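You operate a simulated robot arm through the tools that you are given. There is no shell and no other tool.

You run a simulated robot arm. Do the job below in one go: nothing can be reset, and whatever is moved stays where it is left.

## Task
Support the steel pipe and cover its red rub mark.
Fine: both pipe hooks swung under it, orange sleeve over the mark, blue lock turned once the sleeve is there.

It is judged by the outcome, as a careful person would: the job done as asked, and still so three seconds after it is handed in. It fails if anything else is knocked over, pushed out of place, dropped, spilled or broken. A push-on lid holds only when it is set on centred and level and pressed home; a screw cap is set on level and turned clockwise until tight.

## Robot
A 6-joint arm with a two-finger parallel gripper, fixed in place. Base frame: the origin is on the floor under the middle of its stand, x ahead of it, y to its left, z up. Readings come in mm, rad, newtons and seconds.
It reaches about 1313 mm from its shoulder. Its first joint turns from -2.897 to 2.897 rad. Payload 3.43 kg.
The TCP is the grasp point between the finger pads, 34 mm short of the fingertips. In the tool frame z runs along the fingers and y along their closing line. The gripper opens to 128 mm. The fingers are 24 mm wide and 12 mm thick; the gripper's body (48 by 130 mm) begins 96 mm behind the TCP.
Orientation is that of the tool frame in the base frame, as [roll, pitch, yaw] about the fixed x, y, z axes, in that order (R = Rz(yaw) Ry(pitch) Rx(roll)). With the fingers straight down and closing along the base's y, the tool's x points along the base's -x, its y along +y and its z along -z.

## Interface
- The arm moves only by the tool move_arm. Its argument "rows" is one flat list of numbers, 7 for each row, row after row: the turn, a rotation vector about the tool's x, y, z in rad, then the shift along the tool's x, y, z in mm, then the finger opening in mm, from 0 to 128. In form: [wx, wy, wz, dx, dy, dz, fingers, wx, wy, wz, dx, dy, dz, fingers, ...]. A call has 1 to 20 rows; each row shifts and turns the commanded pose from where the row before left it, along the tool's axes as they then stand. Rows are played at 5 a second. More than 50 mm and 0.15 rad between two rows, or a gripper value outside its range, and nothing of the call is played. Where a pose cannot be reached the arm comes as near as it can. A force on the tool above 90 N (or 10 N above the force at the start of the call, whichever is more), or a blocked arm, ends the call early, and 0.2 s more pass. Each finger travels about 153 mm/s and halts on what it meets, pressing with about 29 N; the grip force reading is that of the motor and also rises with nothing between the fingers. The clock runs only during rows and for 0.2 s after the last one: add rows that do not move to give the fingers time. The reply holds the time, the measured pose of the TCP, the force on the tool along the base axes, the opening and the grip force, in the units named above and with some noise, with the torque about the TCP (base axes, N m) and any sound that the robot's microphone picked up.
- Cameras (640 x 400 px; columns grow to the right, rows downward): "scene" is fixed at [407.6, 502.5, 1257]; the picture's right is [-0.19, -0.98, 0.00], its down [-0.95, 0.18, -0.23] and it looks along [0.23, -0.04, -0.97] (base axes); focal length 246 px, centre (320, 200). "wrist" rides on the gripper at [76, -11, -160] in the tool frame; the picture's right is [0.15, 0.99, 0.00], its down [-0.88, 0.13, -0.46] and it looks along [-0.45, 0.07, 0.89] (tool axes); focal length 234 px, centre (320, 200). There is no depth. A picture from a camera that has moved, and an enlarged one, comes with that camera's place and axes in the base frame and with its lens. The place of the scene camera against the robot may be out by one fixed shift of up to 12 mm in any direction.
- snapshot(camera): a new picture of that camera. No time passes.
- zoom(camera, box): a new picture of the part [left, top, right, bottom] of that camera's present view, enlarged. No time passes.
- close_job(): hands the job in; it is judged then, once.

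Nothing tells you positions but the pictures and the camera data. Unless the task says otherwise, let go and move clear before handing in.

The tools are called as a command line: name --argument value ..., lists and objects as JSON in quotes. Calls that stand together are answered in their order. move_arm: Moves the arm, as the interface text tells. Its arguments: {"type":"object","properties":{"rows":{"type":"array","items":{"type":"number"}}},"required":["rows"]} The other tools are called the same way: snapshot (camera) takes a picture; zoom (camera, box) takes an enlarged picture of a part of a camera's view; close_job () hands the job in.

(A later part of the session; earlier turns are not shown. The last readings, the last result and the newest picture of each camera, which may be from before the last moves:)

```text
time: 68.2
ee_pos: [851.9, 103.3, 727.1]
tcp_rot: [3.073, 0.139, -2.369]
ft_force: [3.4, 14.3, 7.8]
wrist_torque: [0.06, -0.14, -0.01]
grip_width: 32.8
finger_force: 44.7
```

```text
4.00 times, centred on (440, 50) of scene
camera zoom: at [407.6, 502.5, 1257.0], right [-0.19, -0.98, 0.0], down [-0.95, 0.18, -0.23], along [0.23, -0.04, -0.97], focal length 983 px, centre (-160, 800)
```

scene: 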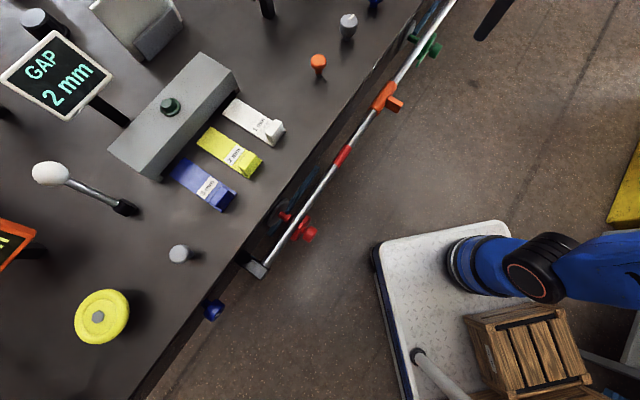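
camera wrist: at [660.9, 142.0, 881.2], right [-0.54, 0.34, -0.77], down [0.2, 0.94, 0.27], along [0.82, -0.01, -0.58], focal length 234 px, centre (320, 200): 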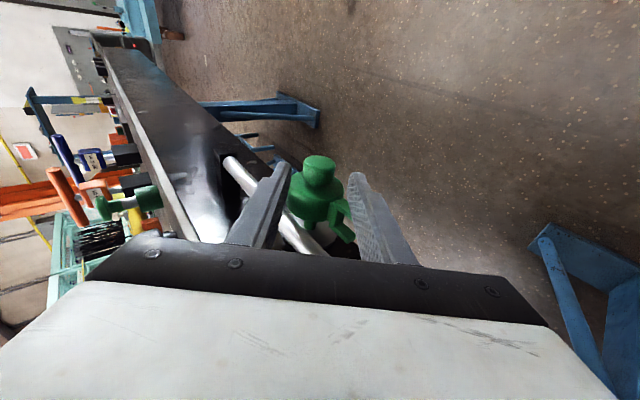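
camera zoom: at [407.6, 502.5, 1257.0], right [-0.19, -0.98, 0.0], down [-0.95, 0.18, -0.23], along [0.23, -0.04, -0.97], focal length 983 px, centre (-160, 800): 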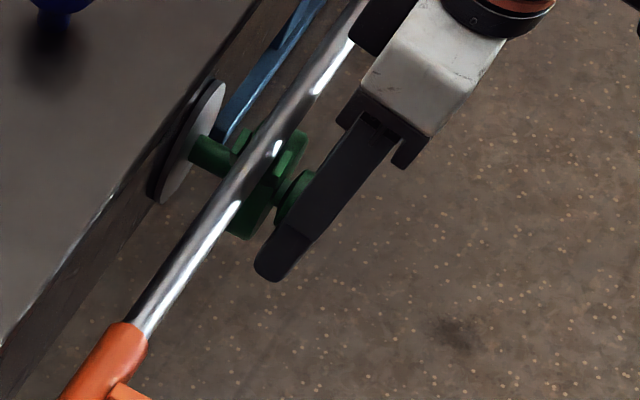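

move_arm --rows '[-0.0792, 0, 0.0111, -0.5, 0.2, -0.3, 16, -0.0792, 0, 0.0111, 0, 0, 0, 16, -0.0792, 0, 0.0111, 0, 0, 0, 16, 0, 0, 0, 0, 0, 0, 16]'

zoom --camera "wrist" --box '[220, 110, 460, 260]'

```text
time: 69.2
ee_pos: [850.7, 102.4, 727.9]
tcp_rot: [2.832, 0.13, -2.402]
ft_force: [-16.9, 16.0, -1.1]
wrist_torque: [-0.19, 0.11, 0.47]
grip_width: 33.3
finger_force: 45.4
```

```text
2.67 times, centred on (340, 185) of wrist
camera zoom: at [821.8, -4.6, 865.8], right [-0.77, 0.57, 0.28], down [0.61, 0.54, 0.58], along [0.18, 0.62, -0.76], focal length 624 px, centre (267, 240)
```

zoom: 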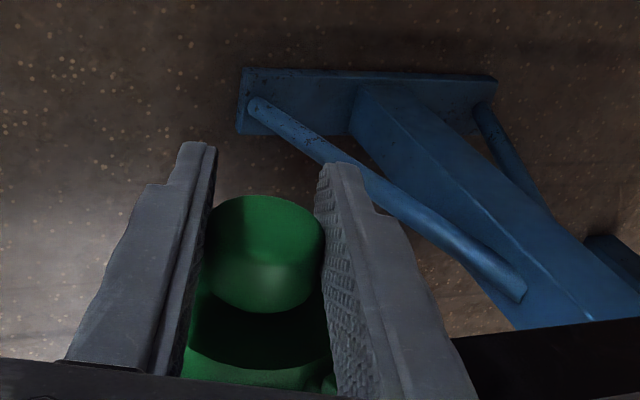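

move_arm --rows '[0, 0, 0, 0, 0.8, 0, 16, -0.0594, 0, 0.0083, 0, 0.7, 0, 16, -0.0792, 0, 0.0111, 0, 0.2, 0, 16, -0.0792, 0, 0.0111, 0, 0.2, 0, 16, 0, 0, 0, 0, 0, 0, 16]'

zoom --camera "wrist" --box '[220, 110, 460, 260]'

zoom --camera "scene" --box '[380, 0, 500, 100]'

```text
time: 70.4
ee_pos: [850.5, 102.3, 728.3]
tcp_rot: [2.611, 0.117, -2.429]
ft_force: [-18.2, 6.0, -11.8]
wrist_torque: [-0.55, 0.5, 0.64]
grip_width: 32.8
finger_force: 45.3
```

```text
2.67 times, centred on (340, 185) of wrist
camera zoom: at [841.5, -24.5, 850.9], right [-0.71, 0.51, 0.48], down [0.7, 0.45, 0.56], along [0.07, 0.73, -0.68], focal length 624 px, centre (267, 240)
```

zoom: 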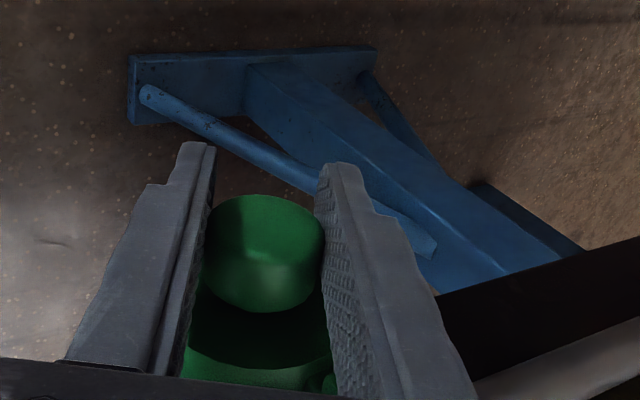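

```text
4.00 times, centred on (440, 50) of scene
camera zoom: at [407.6, 502.5, 1257.0], right [-0.19, -0.98, 0.0], down [-0.95, 0.18, -0.23], along [0.23, -0.04, -0.97], focal length 983 px, centre (-160, 800)
```

zoom: 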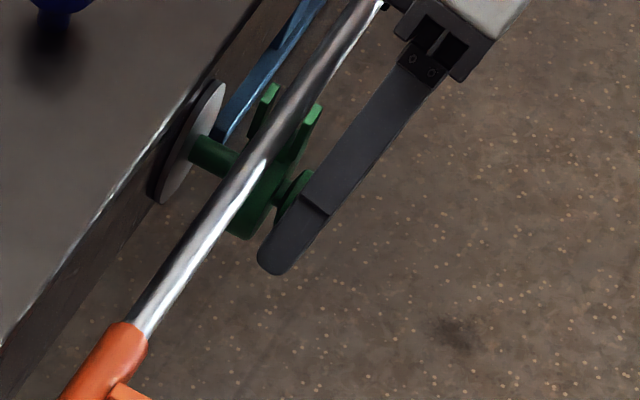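

The fork is up around the pipe. I'll push the last part to the stop.

move_arm --rows '[0, 0, 0, 0.3, 0.6, 0.6, 16, -0.0594, 0, 0.0083, 0, 0.1, 0, 16, -0.0594, 0, 0.0083, 0, 0.1, 0, 16, -0.0594, 0, 0.0083, 0, 0.1, 0, 16, 0, 0, 0, 0, 0, 0, 16]'

zoom --camera "scene" --box '[380, 0, 500, 100]'

zoom --camera "wrist" --box '[220, 110, 460, 260]'

```text
time: 71.6
ee_pos: [851.9, 103.5, 728.9]
tcp_rot: [2.433, 0.106, -2.451]
ft_force: [-5.2, -6.4, -8.3]
wrist_torque: [-0.29, 0.36, 0.15]
grip_width: 32.9
finger_force: 45.2
```

```text
4.00 times, centred on (440, 50) of scene
camera zoom: at [407.6, 502.5, 1257.0], right [-0.19, -0.98, 0.0], down [-0.95, 0.18, -0.23], along [0.23, -0.04, -0.97], focal length 983 px, centre (-160, 800)
```

zoom: 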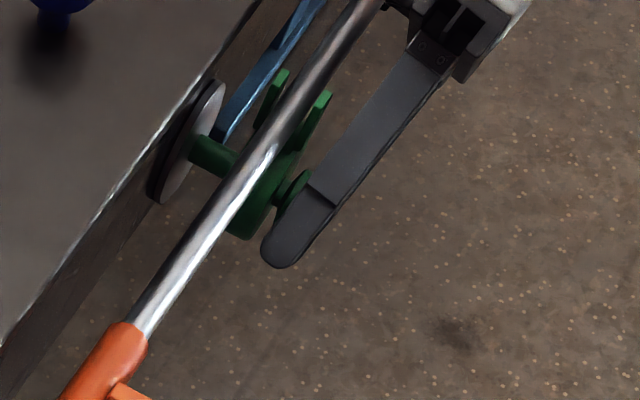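

```text
2.67 times, centred on (340, 185) of wrist
camera zoom: at [855.5, -38.9, 834.1], right [-0.64, 0.44, 0.63], down [0.77, 0.38, 0.52], along [-0.01, 0.81, -0.58], focal length 624 px, centre (267, 240)
```

zoom: 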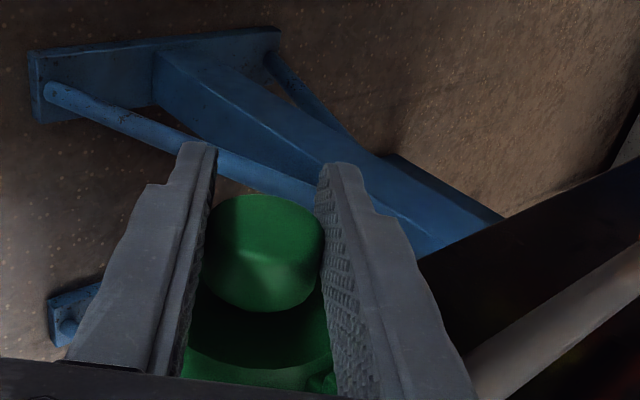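

move_arm --rows '[-0.0396, 0, 0.0056, 0, 0, 0, 16, -0.0297, 0, 0.0042, 0, 0, 0, 16, 0, 0, 0, 0, 0, 0, 16]'

zoom --camera "scene" --box '[380, 0, 500, 100]'

zoom --camera "wrist" --box '[220, 110, 460, 260]'

```text
time: 72.4
ee_pos: [851.0, 103.1, 728.1]
tcp_rot: [2.362, 0.098, -2.459]
ft_force: [4.5, -14.0, -2.0]
wrist_torque: [-0.4, -0.29, 0.08]
grip_width: 33.1
finger_force: 45.7
```

```text
4.00 times, centred on (440, 50) of scene
camera zoom: at [407.6, 502.5, 1257.0], right [-0.19, -0.98, 0.0], down [-0.95, 0.18, -0.23], along [0.23, -0.04, -0.97], focal length 983 px, centre (-160, 800)
```

zoom: 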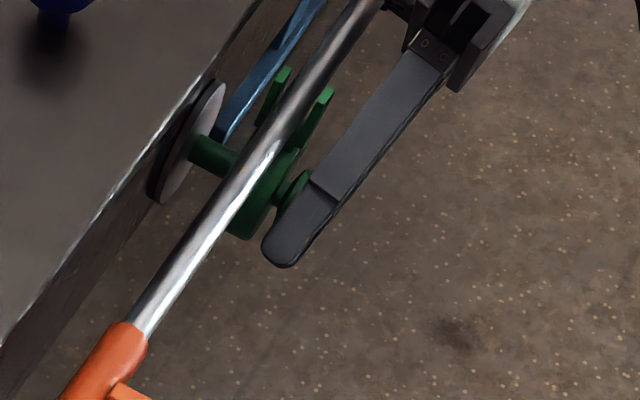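

```text
2.67 times, centred on (340, 185) of wrist
camera zoom: at [860.4, -43.9, 826.7], right [-0.61, 0.41, 0.68], down [0.79, 0.35, 0.5], along [-0.03, 0.84, -0.54], focal length 624 px, centre (267, 240)
```

zoom: 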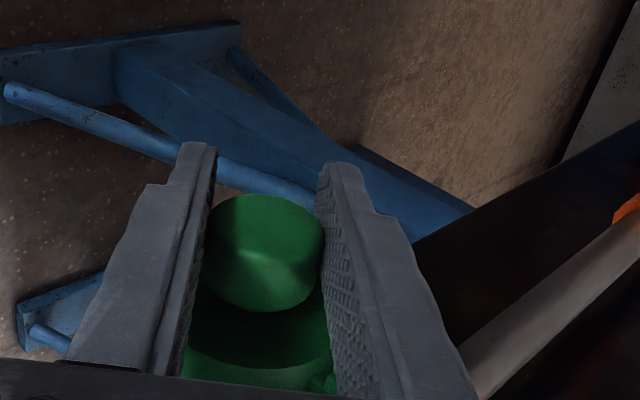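

The resisting torque shows the green hook is at its stop too. I'll release it and retreat along the fingers.

move_arm --rows '[0.0099, 0, -0.0014, 0, 0, 0, 26, 0, 0, 0, 0, 0, 0, 38, 0, 0, 0, 0, 0, 0, 52, 0, 0, 0, 0, 0, 0, 52, 0, 0, 0, 0, 0, -15, 52, 0, 0, 0, 0, 0, -20, 52, 0, 0, 0, 0, 0, -25, 52, 0, 0, 0, 0, 0, -30, 52]'

zoom --camera "scene" --box '[380, 0, 500, 100]'

snapshot --camera "wrist"

```text
time: 74.2
ee_pos: [885.0, 51.2, 792.3]
tcp_rot: [2.37, 0.099, -2.457]
ft_force: [0.4, -0.4, 0.1]
wrist_torque: [-0.02, 0.02, -0.02]
grip_width: 52.0
finger_force: 0.0
```

```text
4.00 times, centred on (440, 50) of scene
camera zoom: at [407.6, 502.5, 1257.0], right [-0.19, -0.98, 0.0], down [-0.95, 0.18, -0.23], along [0.23, -0.04, -0.97], focal length 983 px, centre (-160, 800)
```

zoom: 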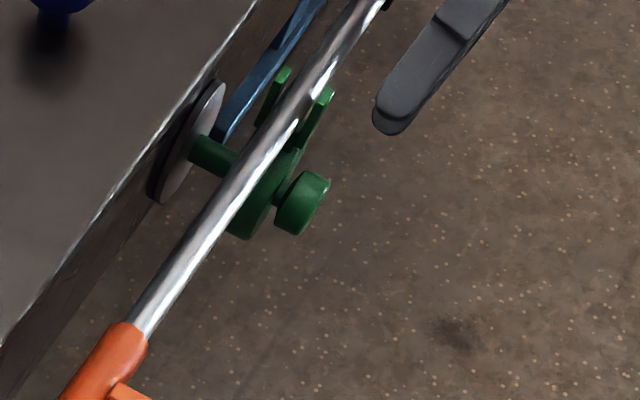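

```text
taken
camera wrist: at [893.6, -95.3, 891.9], right [-0.61, 0.41, 0.67], down [0.79, 0.35, 0.5], along [-0.03, 0.84, -0.55], focal length 234 px, centre (320, 200)
```

wrist: 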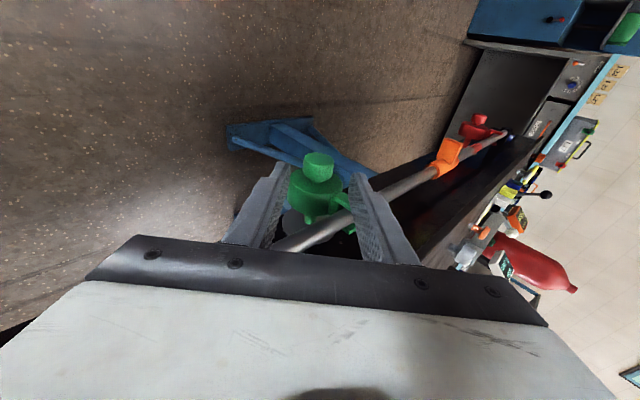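

Both hooks now hold the pipe. Next I'll rise, bring the tool back to vertical, and go to the orange sleeve's tab.

move_arm --rows '[0, 0, 0, 0, 30, -30, 60, 0, 0, 0, 0, 30, -30, 60, 0.1257, 0, -0.0177, 0, 0, 0, 60, 0.1257, 0, -0.0177, 0, 0, 0, 60, 0.1257, 0, -0.0177, 0, 0, 0, 60, 0.1257, 0, -0.0177, 0, 0, 0, 60, 0.1257, 0, -0.0177, 0, 0, 0, 60, 0.1257, 0, -0.0177, 0, 0, 0, 60, 0, 0.14, 0, 0, 0, 0, 60]'

snapshot --camera "wrist"

```text
time: 76.2
ee_pos: [878.1, 45.3, 877.2]
tcp_rot: [3.139, -0.004, -2.361]
ft_force: [-0.7, -0.3, 0.4]
wrist_torque: [0.0, -0.02, -0.01]
grip_width: 60.0
finger_force: 0.0
```

```text
taken
camera wrist: at [832.4, -14.6, 1037.9], right [-0.8, 0.6, 0.0], down [0.54, 0.71, 0.45], along [0.27, 0.36, -0.89], focal length 234 px, centre (320, 200)
```

wrist: 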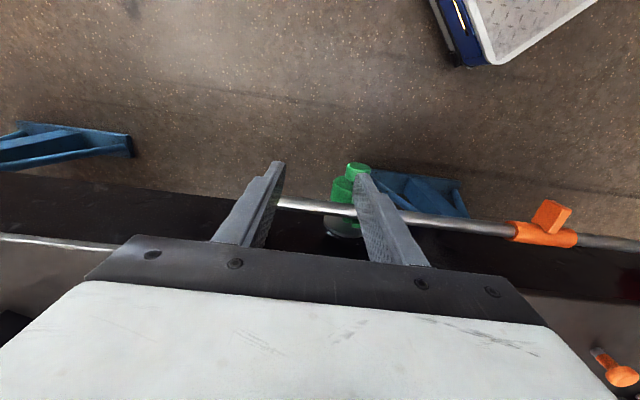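

move_arm --rows '[0, 0, 0, 0, 46, 0, 60, 0, 0, 0, 0, 46, 0, 60, 0, 0, 0, 0, 46, 0, 60, 0, 0, 0, 0, 46, 0, 60, 0, 0, 0, 0, 46, 0, 60, 0, 0, 0, 0, 46, 0, 60]'

snapshot --camera "wrist"

zoom --camera "wrist" --box '[260, 160, 420, 260]'

zoom --camera "wrist" --box '[400, 160, 640, 310]'

```text
time: 77.6
ee_pos: [683.3, 242.7, 877.0]
tcp_rot: [3.139, -0.003, -2.363]
ft_force: [-0.7, 0.0, -0.1]
wrist_torque: [0.03, -0.02, 0.02]
grip_width: 59.9
finger_force: 0.1
```

```text
taken
camera wrist: at [638.4, 181.0, 1037.4], right [-0.8, 0.6, 0.0], down [0.54, 0.71, 0.45], along [0.27, 0.37, -0.89], focal length 234 px, centre (320, 200)
```

wrist: 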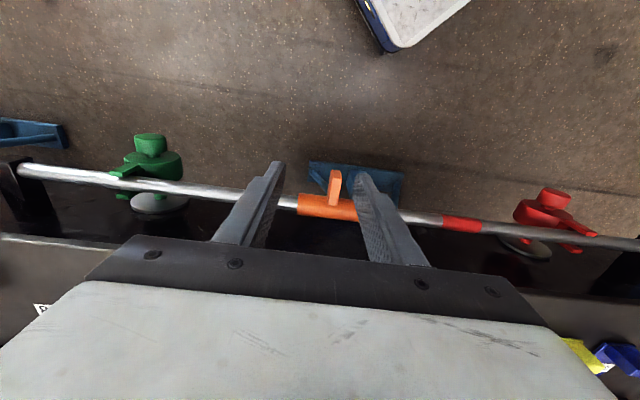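

```text
4.00 times, centred on (340, 210) of wrist
camera zoom: at [638.4, 181.0, 1037.4], right [-0.8, 0.6, 0.0], down [0.54, 0.71, 0.45], along [0.27, 0.37, -0.89], focal length 937 px, centre (240, 160)
```

zoom: 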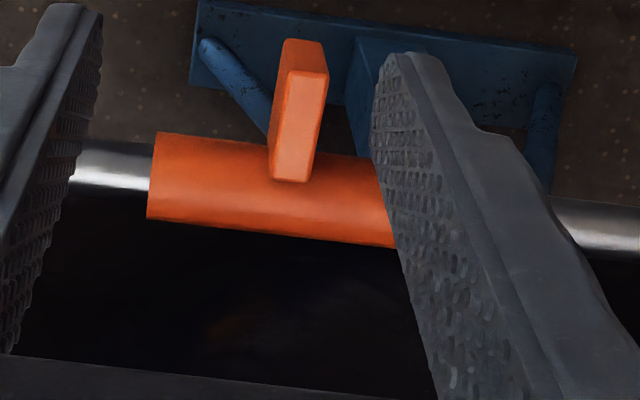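

```text
2.67 times, centred on (520, 235) of wrist
camera zoom: at [638.4, 181.0, 1037.4], right [-0.8, 0.6, 0.0], down [0.54, 0.71, 0.45], along [0.27, 0.37, -0.89], focal length 624 px, centre (-213, 107)
```

zoom: 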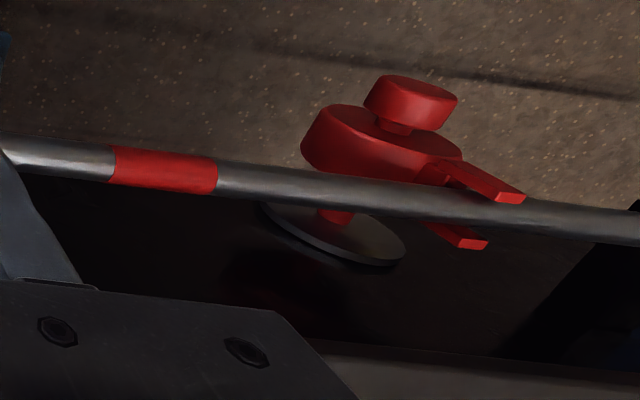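

Both hooks still stand vertical around the pipe. The sleeve's tab sticks out toward me at about s = 164 mm from the mark. I'll move above the tab to straddle it with the fingers.

move_arm --rows '[0, 0, 0, -25.7, 22.4, 10, 60, 0, 0, 0, 0, 0, 25, 60, 0, 0, 0, 0, 0, 0, 60]'

snapshot --camera "wrist"

zoom --camera "wrist" --box '[240, 140, 440, 265]'

zoom --camera "scene" --box '[330, 40, 470, 140]'

```text
time: 78.4
ee_pos: [684.9, 276.2, 843.5]
tcp_rot: [3.139, -0.002, -2.359]
ft_force: [0.6, -0.4, -0.1]
wrist_torque: [0.02, -0.01, 0.01]
grip_width: 60.1
finger_force: 0.0
```

```text
taken
camera wrist: at [640.2, 214.9, 1003.4], right [-0.8, 0.6, 0.0], down [0.54, 0.71, 0.45], along [0.27, 0.37, -0.89], focal length 234 px, centre (320, 200)
```

wrist: 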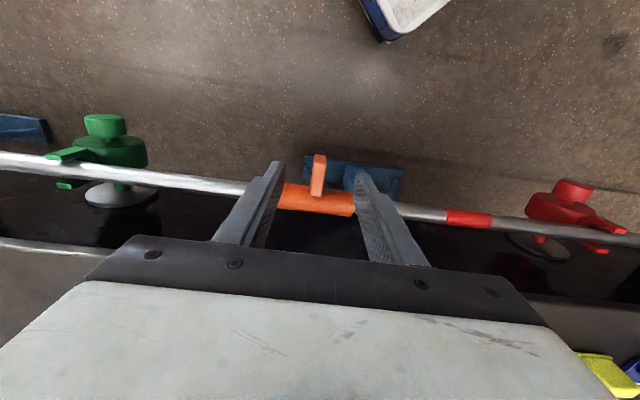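

```text
3.20 times, centred on (340, 202) of wrist
camera zoom: at [640.2, 214.9, 1003.4], right [-0.8, 0.6, 0.0], down [0.54, 0.71, 0.45], along [0.27, 0.37, -0.89], focal length 749 px, centre (256, 192)
```

zoom: 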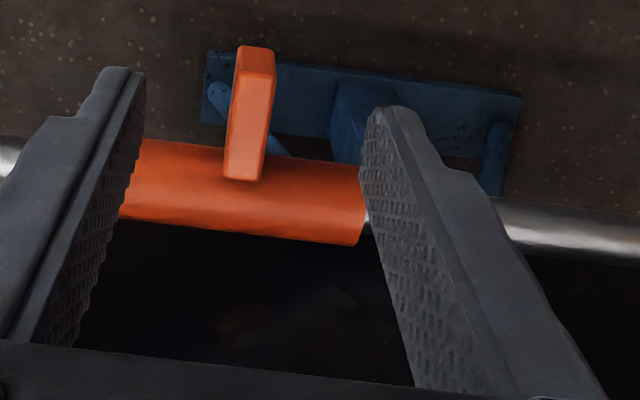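

```text
4.00 times, centred on (400, 90) of scene
camera zoom: at [407.6, 502.5, 1257.0], right [-0.19, -0.98, 0.0], down [-0.95, 0.18, -0.23], along [0.23, -0.04, -0.97], focal length 983 px, centre (0, 640)
```

zoom: 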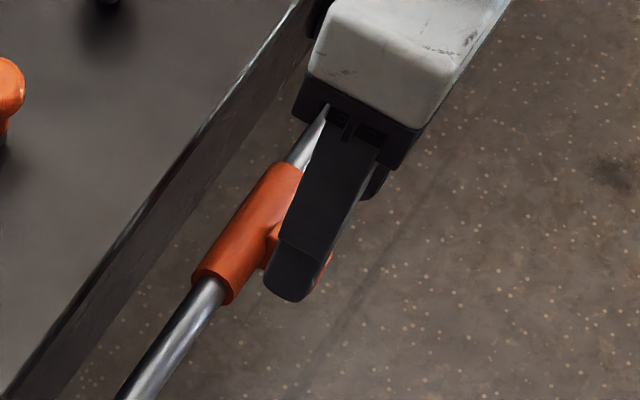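

move_arm --rows '[0, 0, 0, 0, 0, 19, 60, 0, 0, 0, 0, 0, 19, 60, 0, 0, 0, 0, 0, 18, 60, 0, 0, 0, 0, 0, 0, 60]'

snapshot --camera "wrist"

zoom --camera "wrist" --box '[240, 120, 440, 245]'

zoom --camera "scene" --box '[330, 40, 470, 140]'

```text
time: 79.4
ee_pos: [686.7, 276.9, 786.8]
tcp_rot: [3.138, -0.002, -2.36]
ft_force: [-0.7, 0.3, 1.0]
wrist_torque: [-0.01, 0.02, -0.02]
grip_width: 59.9
finger_force: 0.0
```

```text
taken
camera wrist: at [640.7, 215.3, 947.5], right [-0.8, 0.6, 0.0], down [0.54, 0.71, 0.45], along [0.27, 0.37, -0.89], focal length 234 px, centre (320, 200)
```

wrist: 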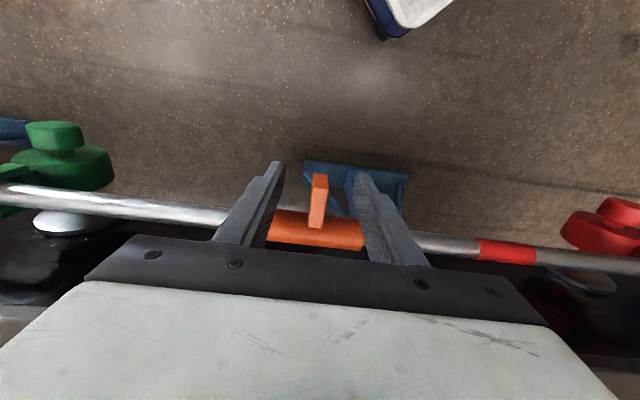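

```text
3.20 times, centred on (340, 182) of wrist
camera zoom: at [640.7, 215.3, 947.5], right [-0.8, 0.6, 0.0], down [0.54, 0.71, 0.45], along [0.27, 0.37, -0.89], focal length 749 px, centre (256, 256)
```

zoom: 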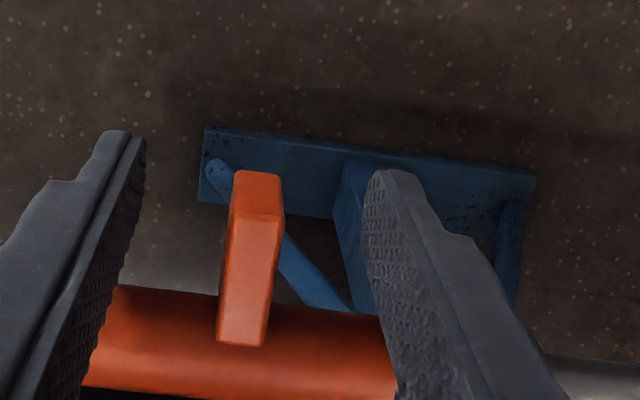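

```text
4.00 times, centred on (400, 90) of scene
camera zoom: at [407.6, 502.5, 1257.0], right [-0.19, -0.98, 0.0], down [-0.95, 0.18, -0.23], along [0.23, -0.04, -0.97], focal length 983 px, centre (0, 640)
```

zoom: 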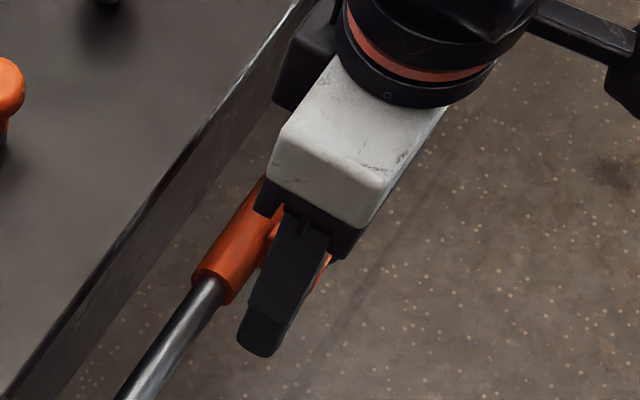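

The tab sits between the fingers. I'll close to a loose fit around it and slide the sleeve along the pipe toward the mark.

move_arm --rows '[0, 0, 0, 0, 0, 0, 45, 0, 0, 0, 0, 0, 0, 32, 0, 0, 0, 0, 0, 0, 24, 0, 0, 0, 0, 0, 0, 19, 0, 0, 0, 0, 0, 0, 19]'

zoom --camera "wrist" --box '[240, 120, 440, 245]'

```text
time: 80.6
ee_pos: [685.7, 277.1, 787.3]
tcp_rot: [3.139, -0.001, -2.36]
ft_force: [1.0, 0.6, -0.3]
wrist_torque: [0.03, 0.0, 0.0]
grip_width: 18.8
finger_force: 0.1
```

```text
3.20 times, centred on (340, 182) of wrist
camera zoom: at [640.7, 215.4, 947.6], right [-0.8, 0.6, 0.0], down [0.54, 0.71, 0.45], along [0.27, 0.37, -0.89], focal length 749 px, centre (256, 256)
```

zoom: 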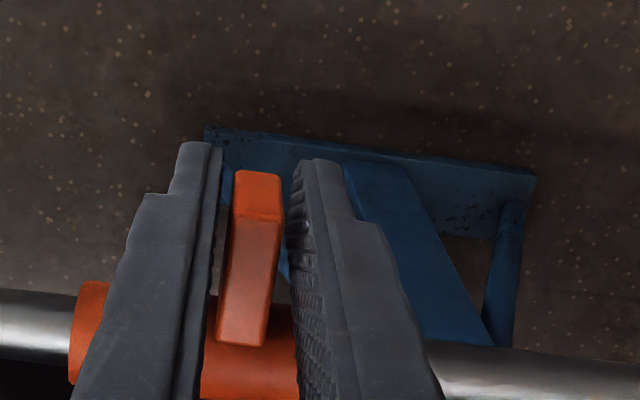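

move_arm --rows '[0, 0, 0, 0, 10, 0, 19, 0, 0, 0, 0, 15, 0, 19, 0, 0, 0, 0, 15, 0, 19, 0, 0, 0, 0, 15, 0, 19, 0, 0, 0, 0, 0, 0, 19]'

snapshot --camera "wrist"

zoom --camera "wrist" --box '[240, 120, 440, 245]'

```text
time: 81.8
ee_pos: [647.2, 315.7, 787.2]
tcp_rot: [3.139, -0.001, -2.36]
ft_force: [0.5, -0.4, 0.6]
wrist_torque: [0.01, 0.02, -0.02]
grip_width: 19.1
finger_force: 0.5
```

```text
taken
camera wrist: at [601.4, 254.5, 948.1], right [-0.8, 0.6, 0.0], down [0.54, 0.71, 0.45], along [0.27, 0.37, -0.89], focal length 234 px, centre (320, 200)
```

wrist: 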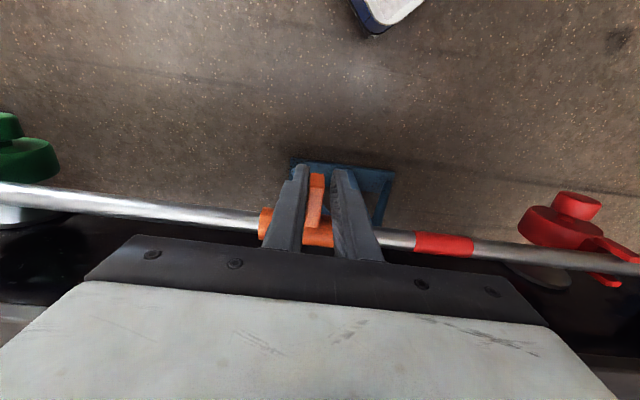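

```text
3.20 times, centred on (340, 182) of wrist
camera zoom: at [601.4, 254.5, 948.1], right [-0.8, 0.6, 0.0], down [0.54, 0.71, 0.45], along [0.27, 0.37, -0.89], focal length 749 px, centre (256, 256)
```

zoom: 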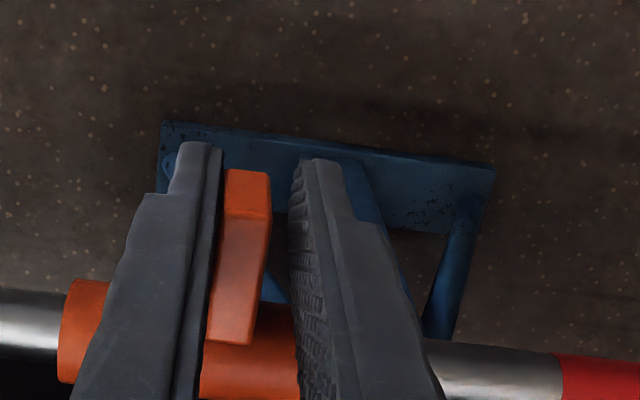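

The sleeve slides freely. I'll measure the mark again from this nearer view to set the remaining travel.

zoom --camera "wrist" --box '[360, 180, 520, 280]'

zoom --camera "scene" --box '[310, 70, 430, 190]'

```text
4.00 times, centred on (440, 230) of wrist
camera zoom: at [601.4, 254.5, 948.1], right [-0.8, 0.6, 0.0], down [0.54, 0.71, 0.45], along [0.27, 0.37, -0.89], focal length 937 px, centre (-160, 80)
```

zoom: 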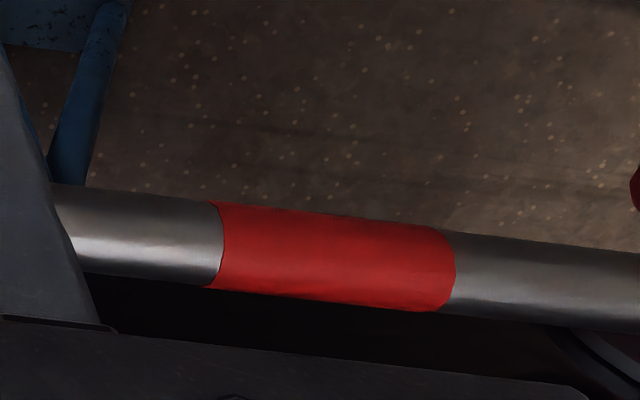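

```text
3.33 times, centred on (370, 130) of scene
camera zoom: at [407.6, 502.5, 1257.0], right [-0.19, -0.98, 0.0], down [-0.95, 0.18, -0.23], along [0.23, -0.04, -0.97], focal length 819 px, centre (153, 433)
```

zoom: 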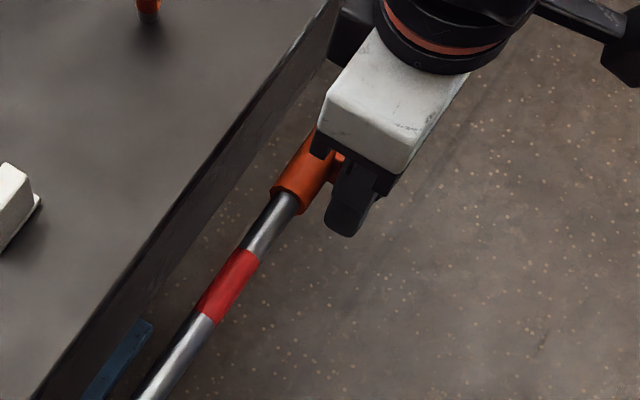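

The mark spans about ±25 mm and the sleeve is roughly 78 mm long with its centre now about 112 mm from the mark's centre. I'll slide it the remaining distance.

move_arm --rows '[0, 0, 0, 0, 15, 0, 19, 0, 0, 0, 0, 15, 0, 19, 0, 0, 0, 0, 15, 0, 19, 0, 0, 0, 0, 15, 0, 19, 0, 0, 0, 0, 15, 0, 19, 0, 0, 0, 0, 15, 0, 19, 0, 0, 0, 0, 12, 0, 19, 0, 0, 0, 0, 8, 0, 19, 0, 0, 0, 0, 2, 0, 19, 0, 0, 0, 0, 0, 0, 19]'

snapshot --camera "wrist"

zoom --camera "wrist" --box '[240, 140, 440, 265]'

zoom --camera "scene" --box '[290, 90, 410, 210]'

```text
time: 84.0
ee_pos: [569.0, 395.4, 787.2]
tcp_rot: [3.138, -0.002, -2.359]
ft_force: [0.9, -0.1, 0.4]
wrist_torque: [0.03, 0.02, 0.03]
grip_width: 19.1
finger_force: 0.1
```

```text
taken
camera wrist: at [522.6, 334.8, 948.1], right [-0.8, 0.6, 0.0], down [0.54, 0.71, 0.45], along [0.27, 0.37, -0.89], focal length 234 px, centre (320, 200)
```

wrist: 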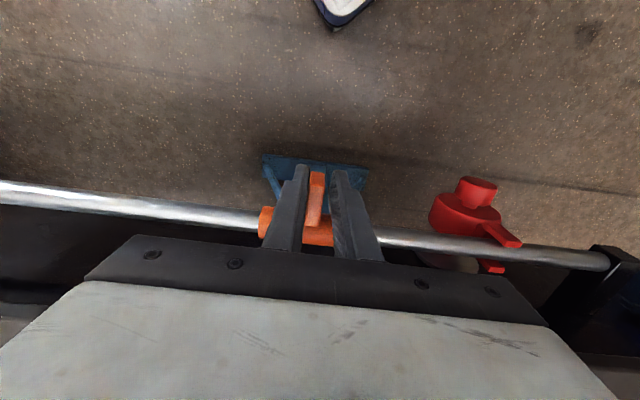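

```text
3.20 times, centred on (340, 202) of wrist
camera zoom: at [522.6, 334.8, 948.1], right [-0.8, 0.6, 0.0], down [0.54, 0.71, 0.45], along [0.27, 0.37, -0.89], focal length 749 px, centre (256, 192)
```

zoom: 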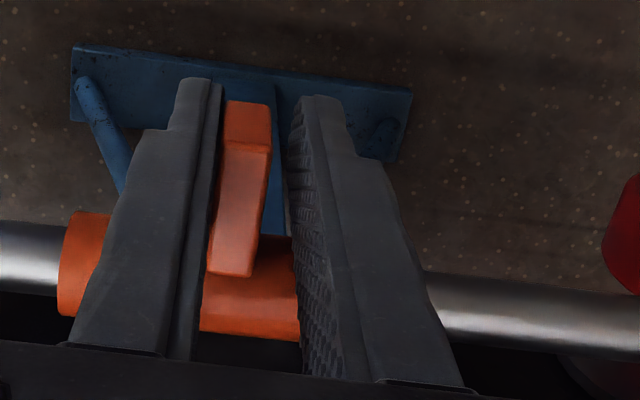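

```text
3.33 times, centred on (350, 150) of scene
camera zoom: at [407.6, 502.5, 1257.0], right [-0.19, -0.98, 0.0], down [-0.95, 0.18, -0.23], along [0.23, -0.04, -0.97], focal length 819 px, centre (220, 367)
```

zoom: 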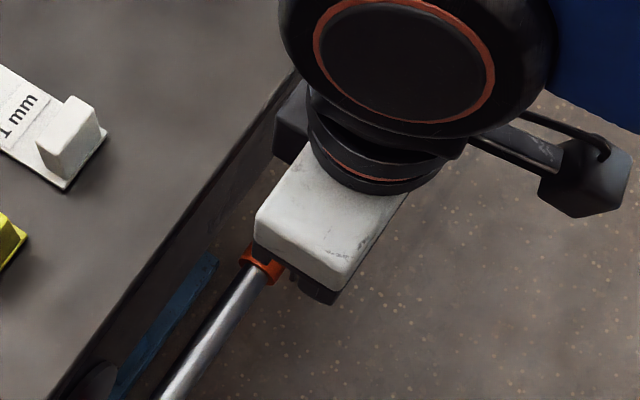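

No red is visible any more and the sleeve centre should be on the mark. I'll open, lift straight up and inspect from above.

move_arm --rows '[0, 0, 0, 0, 0, 0, 30, 0, 0, 0, 0, 0, 0, 45, 0, 0, 0, 0, 0, 0, 50, 0, 0, 0, 0, 0, -25, 50, 0, 0, 0, 0, 0, -35, 50, 0, 0, 0, 0, 0, -35, 50, 0, 0, 0, 25, 0, -20, 50, 0, 0, 0, 25, 0, 0, 50]'

snapshot --camera "wrist"

zoom --camera "wrist" --box '[240, 120, 440, 245]'

zoom --camera "scene" --box '[240, 60, 420, 280]'

```text
time: 85.8
ee_pos: [531.8, 360.4, 902.1]
tcp_rot: [3.137, -0.004, -2.36]
ft_force: [0.0, 0.9, 0.2]
wrist_torque: [0.0, 0.03, 0.02]
grip_width: 49.8
finger_force: 0.0
```

```text
taken
camera wrist: at [487.3, 299.5, 1062.6], right [-0.8, 0.6, 0.0], down [0.54, 0.71, 0.45], along [0.27, 0.37, -0.89], focal length 234 px, centre (320, 200)
```

wrist: 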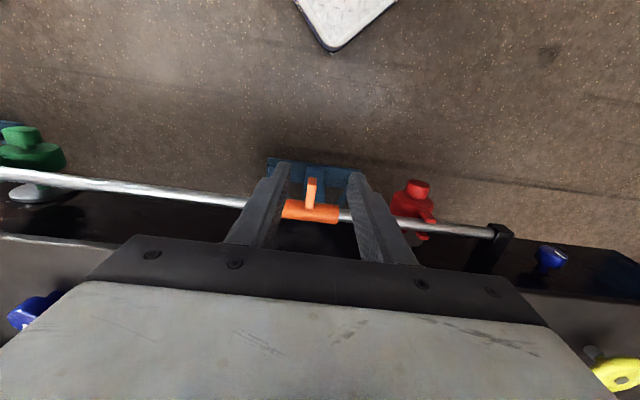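

```text
3.20 times, centred on (340, 182) of wrist
camera zoom: at [487.3, 299.5, 1062.6], right [-0.8, 0.6, 0.0], down [0.54, 0.71, 0.45], along [0.27, 0.37, -0.89], focal length 749 px, centre (256, 256)
```

zoom: 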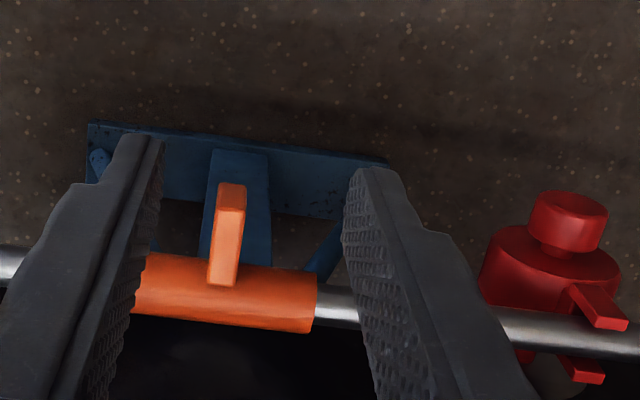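

```text
1.82 times, centred on (330, 170) of scene
camera zoom: at [407.6, 502.5, 1257.0], right [-0.19, -0.98, 0.0], down [-0.95, 0.18, -0.23], along [0.23, -0.04, -0.97], focal length 447 px, centre (302, 254)
```

zoom: 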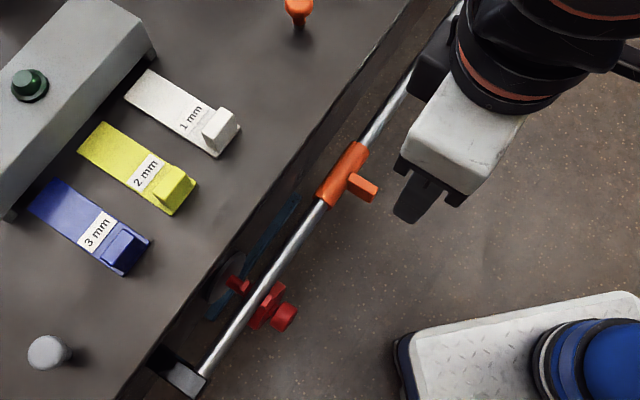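

The sleeve sits over the mark with bare pipe on both sides. Now I'll travel toward the blue lock on the fascia, past the pipe's near end, and inspect it.

move_arm --rows '[0, 0, 0, 0, 45, 0, 60, 0, 0, 0, 0, 45, 0, 60, 0, 0, 0, 0, 45, 0, 60, 0, 0, 0, 0, 45, 0, 60, 0, 0, 0, 0, 45, 0, 60, 0, 0, 0, 0, 45, 0, 60, 0, 0, 0, 0, 45, 0, 60]'

snapshot --camera "wrist"

zoom --camera "wrist" --box '[280, 160, 480, 285]'

zoom --camera "scene" --box '[160, 240, 320, 360]'

```text
time: 87.4
ee_pos: [311.3, 584.7, 905.3]
tcp_rot: [3.137, -0.002, -2.361]
ft_force: [0.0, -0.1, 1.2]
wrist_torque: [0.04, -0.02, 0.02]
grip_width: 59.8
finger_force: 0.2
```

```text
taken
camera wrist: at [266.0, 522.4, 1064.5], right [-0.8, 0.6, 0.0], down [0.54, 0.71, 0.45], along [0.27, 0.37, -0.89], focal length 234 px, centre (320, 200)
```

wrist: 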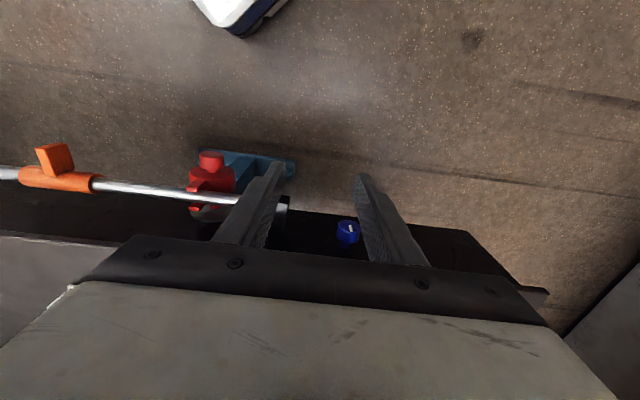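

```text
3.20 times, centred on (380, 222) of wrist
camera zoom: at [266.0, 522.4, 1064.5], right [-0.8, 0.6, 0.0], down [0.54, 0.71, 0.45], along [0.27, 0.37, -0.89], focal length 749 px, centre (128, 128)
```

zoom: 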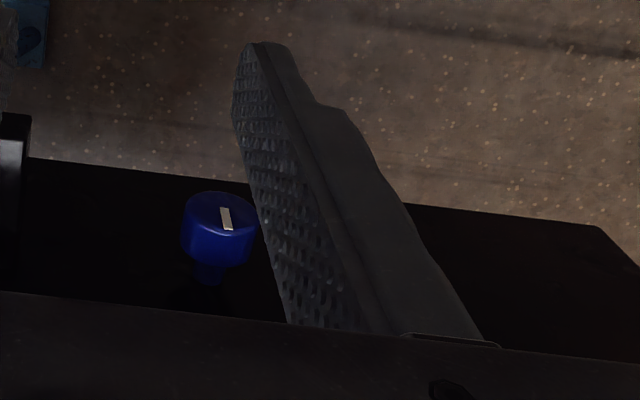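

```text
3.33 times, centred on (240, 300) of scene
camera zoom: at [407.6, 502.5, 1257.0], right [-0.19, -0.98, 0.0], down [-0.95, 0.18, -0.23], along [0.23, -0.04, -0.97], focal length 819 px, centre (587, -133)
```

zoom: 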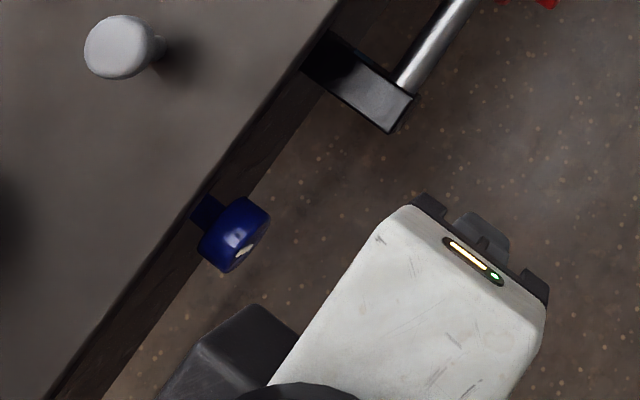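

The lock is a knob with a pointer at 12 o'clock, at about (343, 697, 785). I'll move level with it and tilt the tool to horizontal facing the fascia.

move_arm --rows '[0, 0, 0, 0, 29, 0, 60, 0, 0, 0, 0, 29, 0, 60, 0, -0.131, 0, 0, 0, 0, 60, 0, -0.131, 0, 0, 0, 0, 60, 0, -0.131, 0, 0, 0, 0, 60, 0, -0.131, 0, 0, 0, 0, 60, 0, -0.131, 0, 0, 0, 0, 60, 0, -0.131, 0, 0, 0, 0, 60]'

snapshot --camera "wrist"

snapshot --camera "scene"

```text
time: 89.2
ee_pos: [270.7, 626.1, 906.0]
tcp_rot: [3.135, 0.786, -2.364]
ft_force: [-0.8, -0.2, -0.2]
wrist_torque: [0.01, 0.0, 0.02]
grip_width: 59.8
finger_force: 0.0
```

```text
taken
camera wrist: at [159.9, 500.4, 964.3], right [-0.77, 0.63, -0.1], down [0.12, 0.3, 0.95], along [0.63, 0.72, -0.31], focal length 234 px, centre (320, 200)
```

wrist: 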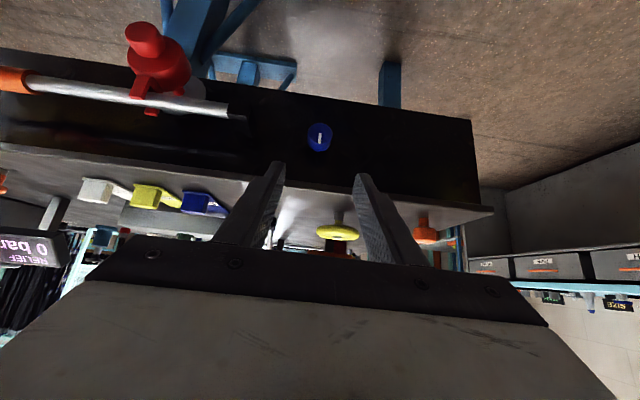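

```text
taken
```

scene: 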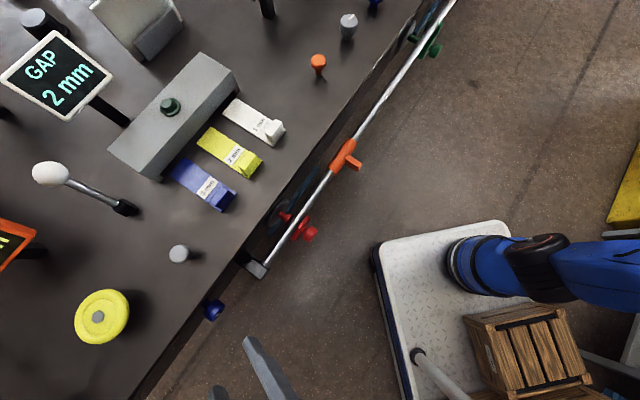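

zoom --camera "wrist" --box '[240, 90, 400, 190]'

move_arm --rows '[0, -0.131, 0, 0, 0, 0, 60, 0, -0.131, 0, 0, 0, 0, 60, 0, -0.131, 0, 0, 0, 0, 60, 0, -0.131, 0, 0, 0, 0, 60, 0, -0.131, 0, 0, 0, 0, 60, 0, -0.13, 0, 0, 0, 0, 60]'

snapshot --camera "wrist"

```text
4.00 times, centred on (320, 140) of wrist
camera zoom: at [159.9, 500.4, 964.3], right [-0.77, 0.63, -0.1], down [0.12, 0.3, 0.95], along [0.63, 0.72, -0.31], focal length 937 px, centre (320, 440)
```

zoom: 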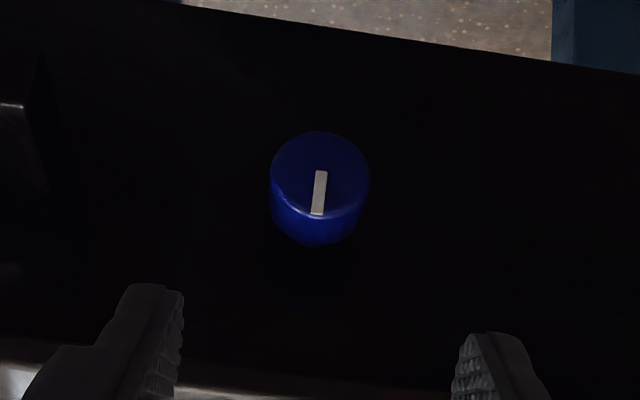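

```text
time: 90.6
ee_pos: [270.3, 625.7, 904.7]
tcp_rot: [1.412, 1.566, 2.197]
ft_force: [-0.4, -0.8, 0.6]
wrist_torque: [0.03, 0.04, -0.01]
grip_width: 60.0
finger_force: 0.0
```

```text
taken
camera wrist: at [164.5, 505.4, 829.2], right [-0.7, 0.7, -0.14], down [-0.41, -0.23, 0.88], along [0.59, 0.67, 0.45], focal length 234 px, centre (320, 200)
```

wrist: 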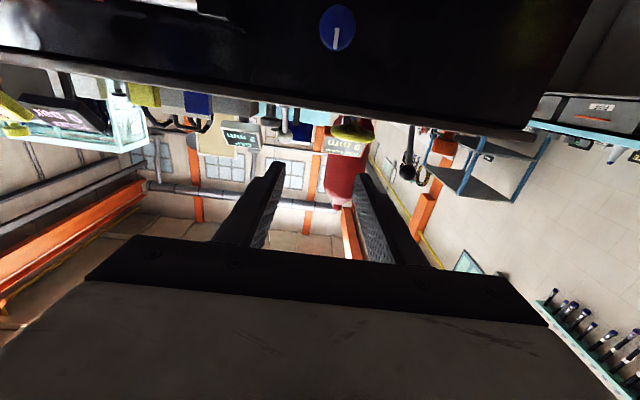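

move_arm --rows '[0, 0, 0, 40, -0.4, 8, 60, 0, 0, 0, 40, -0.4, 8, 60, 0, 0, 0, 39.7, -0.3, 7.8, 60, 0, 0, -0.125, 0, 0, 0, 60, 0, 0, -0.125, 0, 0, 0, 60, 0, 0, -0.125, 0, 0, 0, 60, 0, 0, -0.125, 0, 0, 0, 60, 0, 0, -0.125, 0, 0, 0, 60, 0, 0, -0.125, 0, 0, 0, 60]'

snapshot --camera "wrist"

zoom --camera "scene" --box '[160, 240, 340, 390]'

```text
time: 92.6
ee_pos: [287.3, 641.6, 786.3]
tcp_rot: [-1.573, 0.825, -0.789]
ft_force: [0.6, 0.1, -0.1]
wrist_torque: [-0.02, 0.01, 0.01]
grip_width: 59.7
finger_force: 0.0
```

```text
taken
camera wrist: at [215.9, 486.7, 737.7], right [-0.44, 0.44, -0.78], down [-0.81, 0.17, 0.56], along [0.38, 0.88, 0.28], focal length 234 px, centre (320, 200)
```

wrist: 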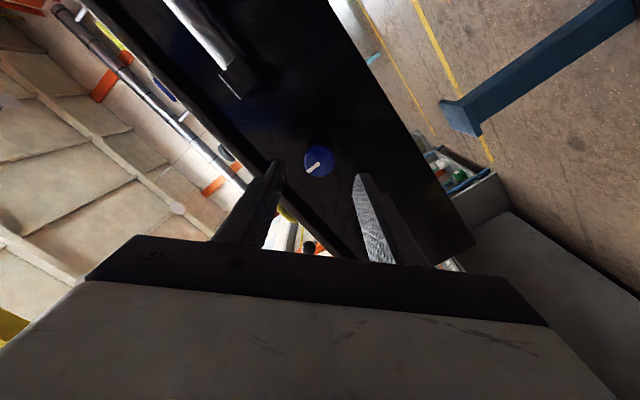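

```text
2.67 times, centred on (250, 315) of scene
camera zoom: at [407.6, 502.5, 1257.0], right [-0.19, -0.98, 0.0], down [-0.95, 0.18, -0.23], along [0.23, -0.04, -0.97], focal length 655 px, centre (507, -107)
```

zoom: 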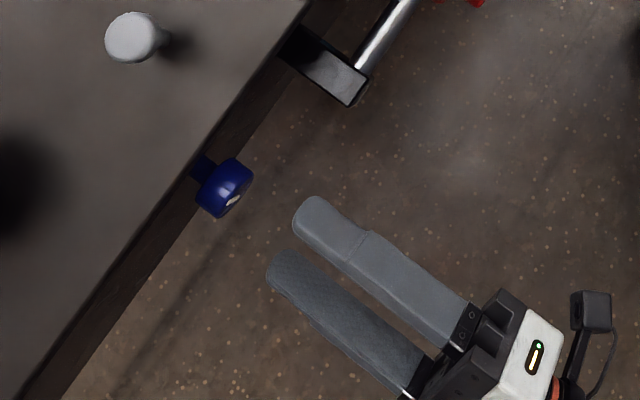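

zoom --camera "wrist" --box '[220, 90, 460, 240]'

```text
2.67 times, centred on (340, 165) of wrist
camera zoom: at [215.9, 486.7, 737.7], right [-0.44, 0.44, -0.78], down [-0.81, 0.17, 0.56], along [0.38, 0.88, 0.28], focal length 624 px, centre (267, 293)
```

zoom: 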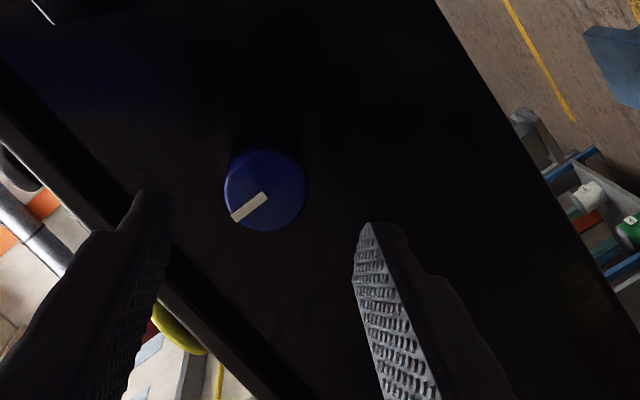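

move_arm --rows '[0, 0, -0.125, 0, 0, 0, 48, 0, 0, -0.125, 0, 0, 0, 48, 0, 0, -0.125, 0, 0, 0, 48, 0, 0, -0.125, 0, 0, 0, 48, 0, 0, -0.125, 0, 0, 0, 48, 0, 0, -0.125, 0, 0, 0, 48, 0, 0, -0.1, 0, 0, 0, 48]'

zoom --camera "wrist" --box '[220, 90, 460, 240]'

```text
time: 94.2
ee_pos: [287.1, 642.0, 784.8]
tcp_rot: [-1.573, -0.027, -0.79]
ft_force: [0.5, -0.6, 0.0]
wrist_torque: [-0.01, -0.02, -0.01]
grip_width: 48.0
finger_force: 0.1
```

```text
2.67 times, centred on (340, 165) of wrist
camera zoom: at [227.0, 475.7, 798.7], right [0.12, -0.12, -0.98], down [-0.94, 0.3, -0.15], along [0.32, 0.95, -0.08], focal length 624 px, centre (267, 293)
```

zoom: 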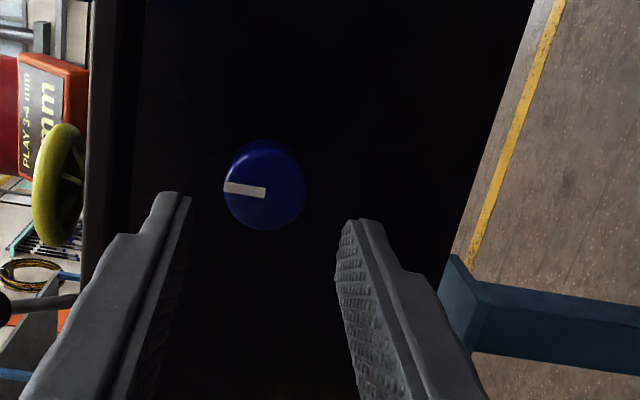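

Alignment with the lock is within a millimetre. I'll advance to straddle it.

move_arm --rows '[0, 0, 0, 0, 0, 20, 48, 0, 0, 0, 0, 0, 20, 48, 0, 0, 0, 0, 0, 10, 48, 0, 0, 0, 0, 0, 0, 48]'

zoom --camera "wrist" --box '[220, 90, 460, 240]'

zoom --camera "scene" --box '[160, 240, 340, 390]'

```text
time: 95.2
ee_pos: [323.2, 676.7, 785.4]
tcp_rot: [-1.574, -0.025, -0.789]
ft_force: [-0.1, -0.8, 0.0]
wrist_torque: [-0.02, 0.02, -0.01]
grip_width: 48.2
finger_force: 0.1
```

```text
2.67 times, centred on (340, 165) of wrist
camera zoom: at [263.0, 511.5, 798.4], right [0.12, -0.12, -0.99], down [-0.94, 0.3, -0.15], along [0.32, 0.95, -0.08], focal length 624 px, centre (267, 293)
```

zoom: 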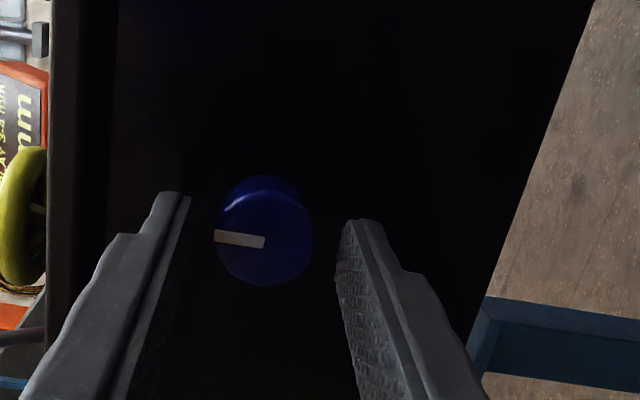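

```text
2.67 times, centred on (250, 315) of scene
camera zoom: at [407.6, 502.5, 1257.0], right [-0.19, -0.98, 0.0], down [-0.95, 0.18, -0.23], along [0.23, -0.04, -0.97], focal length 655 px, centre (507, -107)
```

zoom: 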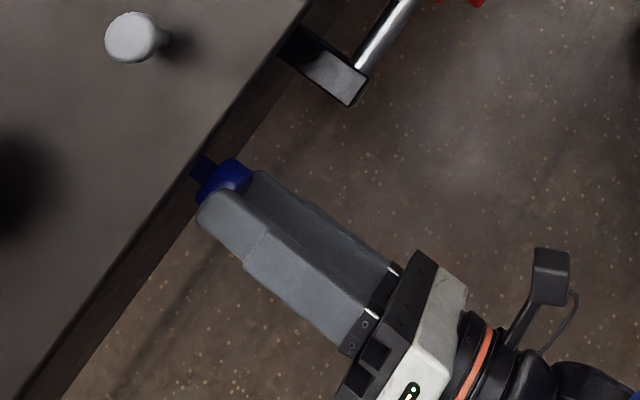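

move_arm --rows '[0, 0, 0, 0, 0, 10, 48, 0, 0, 0, 0, 0, 0, 40, 0, 0, 0, 0, 0, 0, 30, 0, 0, 0, 0, 0, 0, 20, 0, 0, 0, 0, 0, 0, 18]'

zoom --camera "wrist" --box '[220, 90, 460, 240]'

```text
time: 96.4
ee_pos: [329.9, 683.8, 784.5]
tcp_rot: [-1.573, -0.025, -0.789]
ft_force: [-0.9, 4.1, 2.4]
wrist_torque: [0.4, -0.41, 0.04]
grip_width: 33.8
finger_force: 45.0
```

```text
2.67 times, centred on (340, 165) of wrist
camera zoom: at [270.1, 518.3, 798.7], right [0.12, -0.12, -0.99], down [-0.94, 0.3, -0.15], along [0.32, 0.95, -0.08], focal length 624 px, centre (267, 293)
```

zoom: 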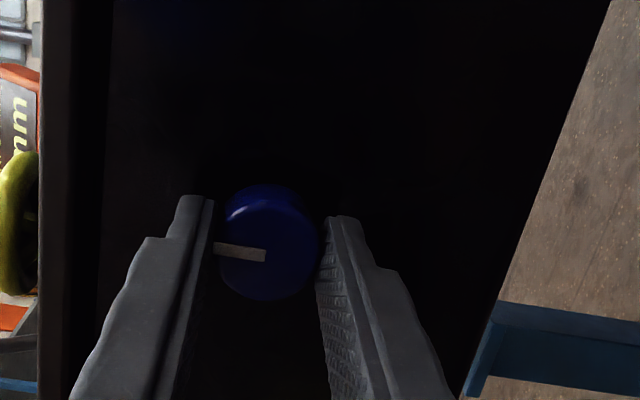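

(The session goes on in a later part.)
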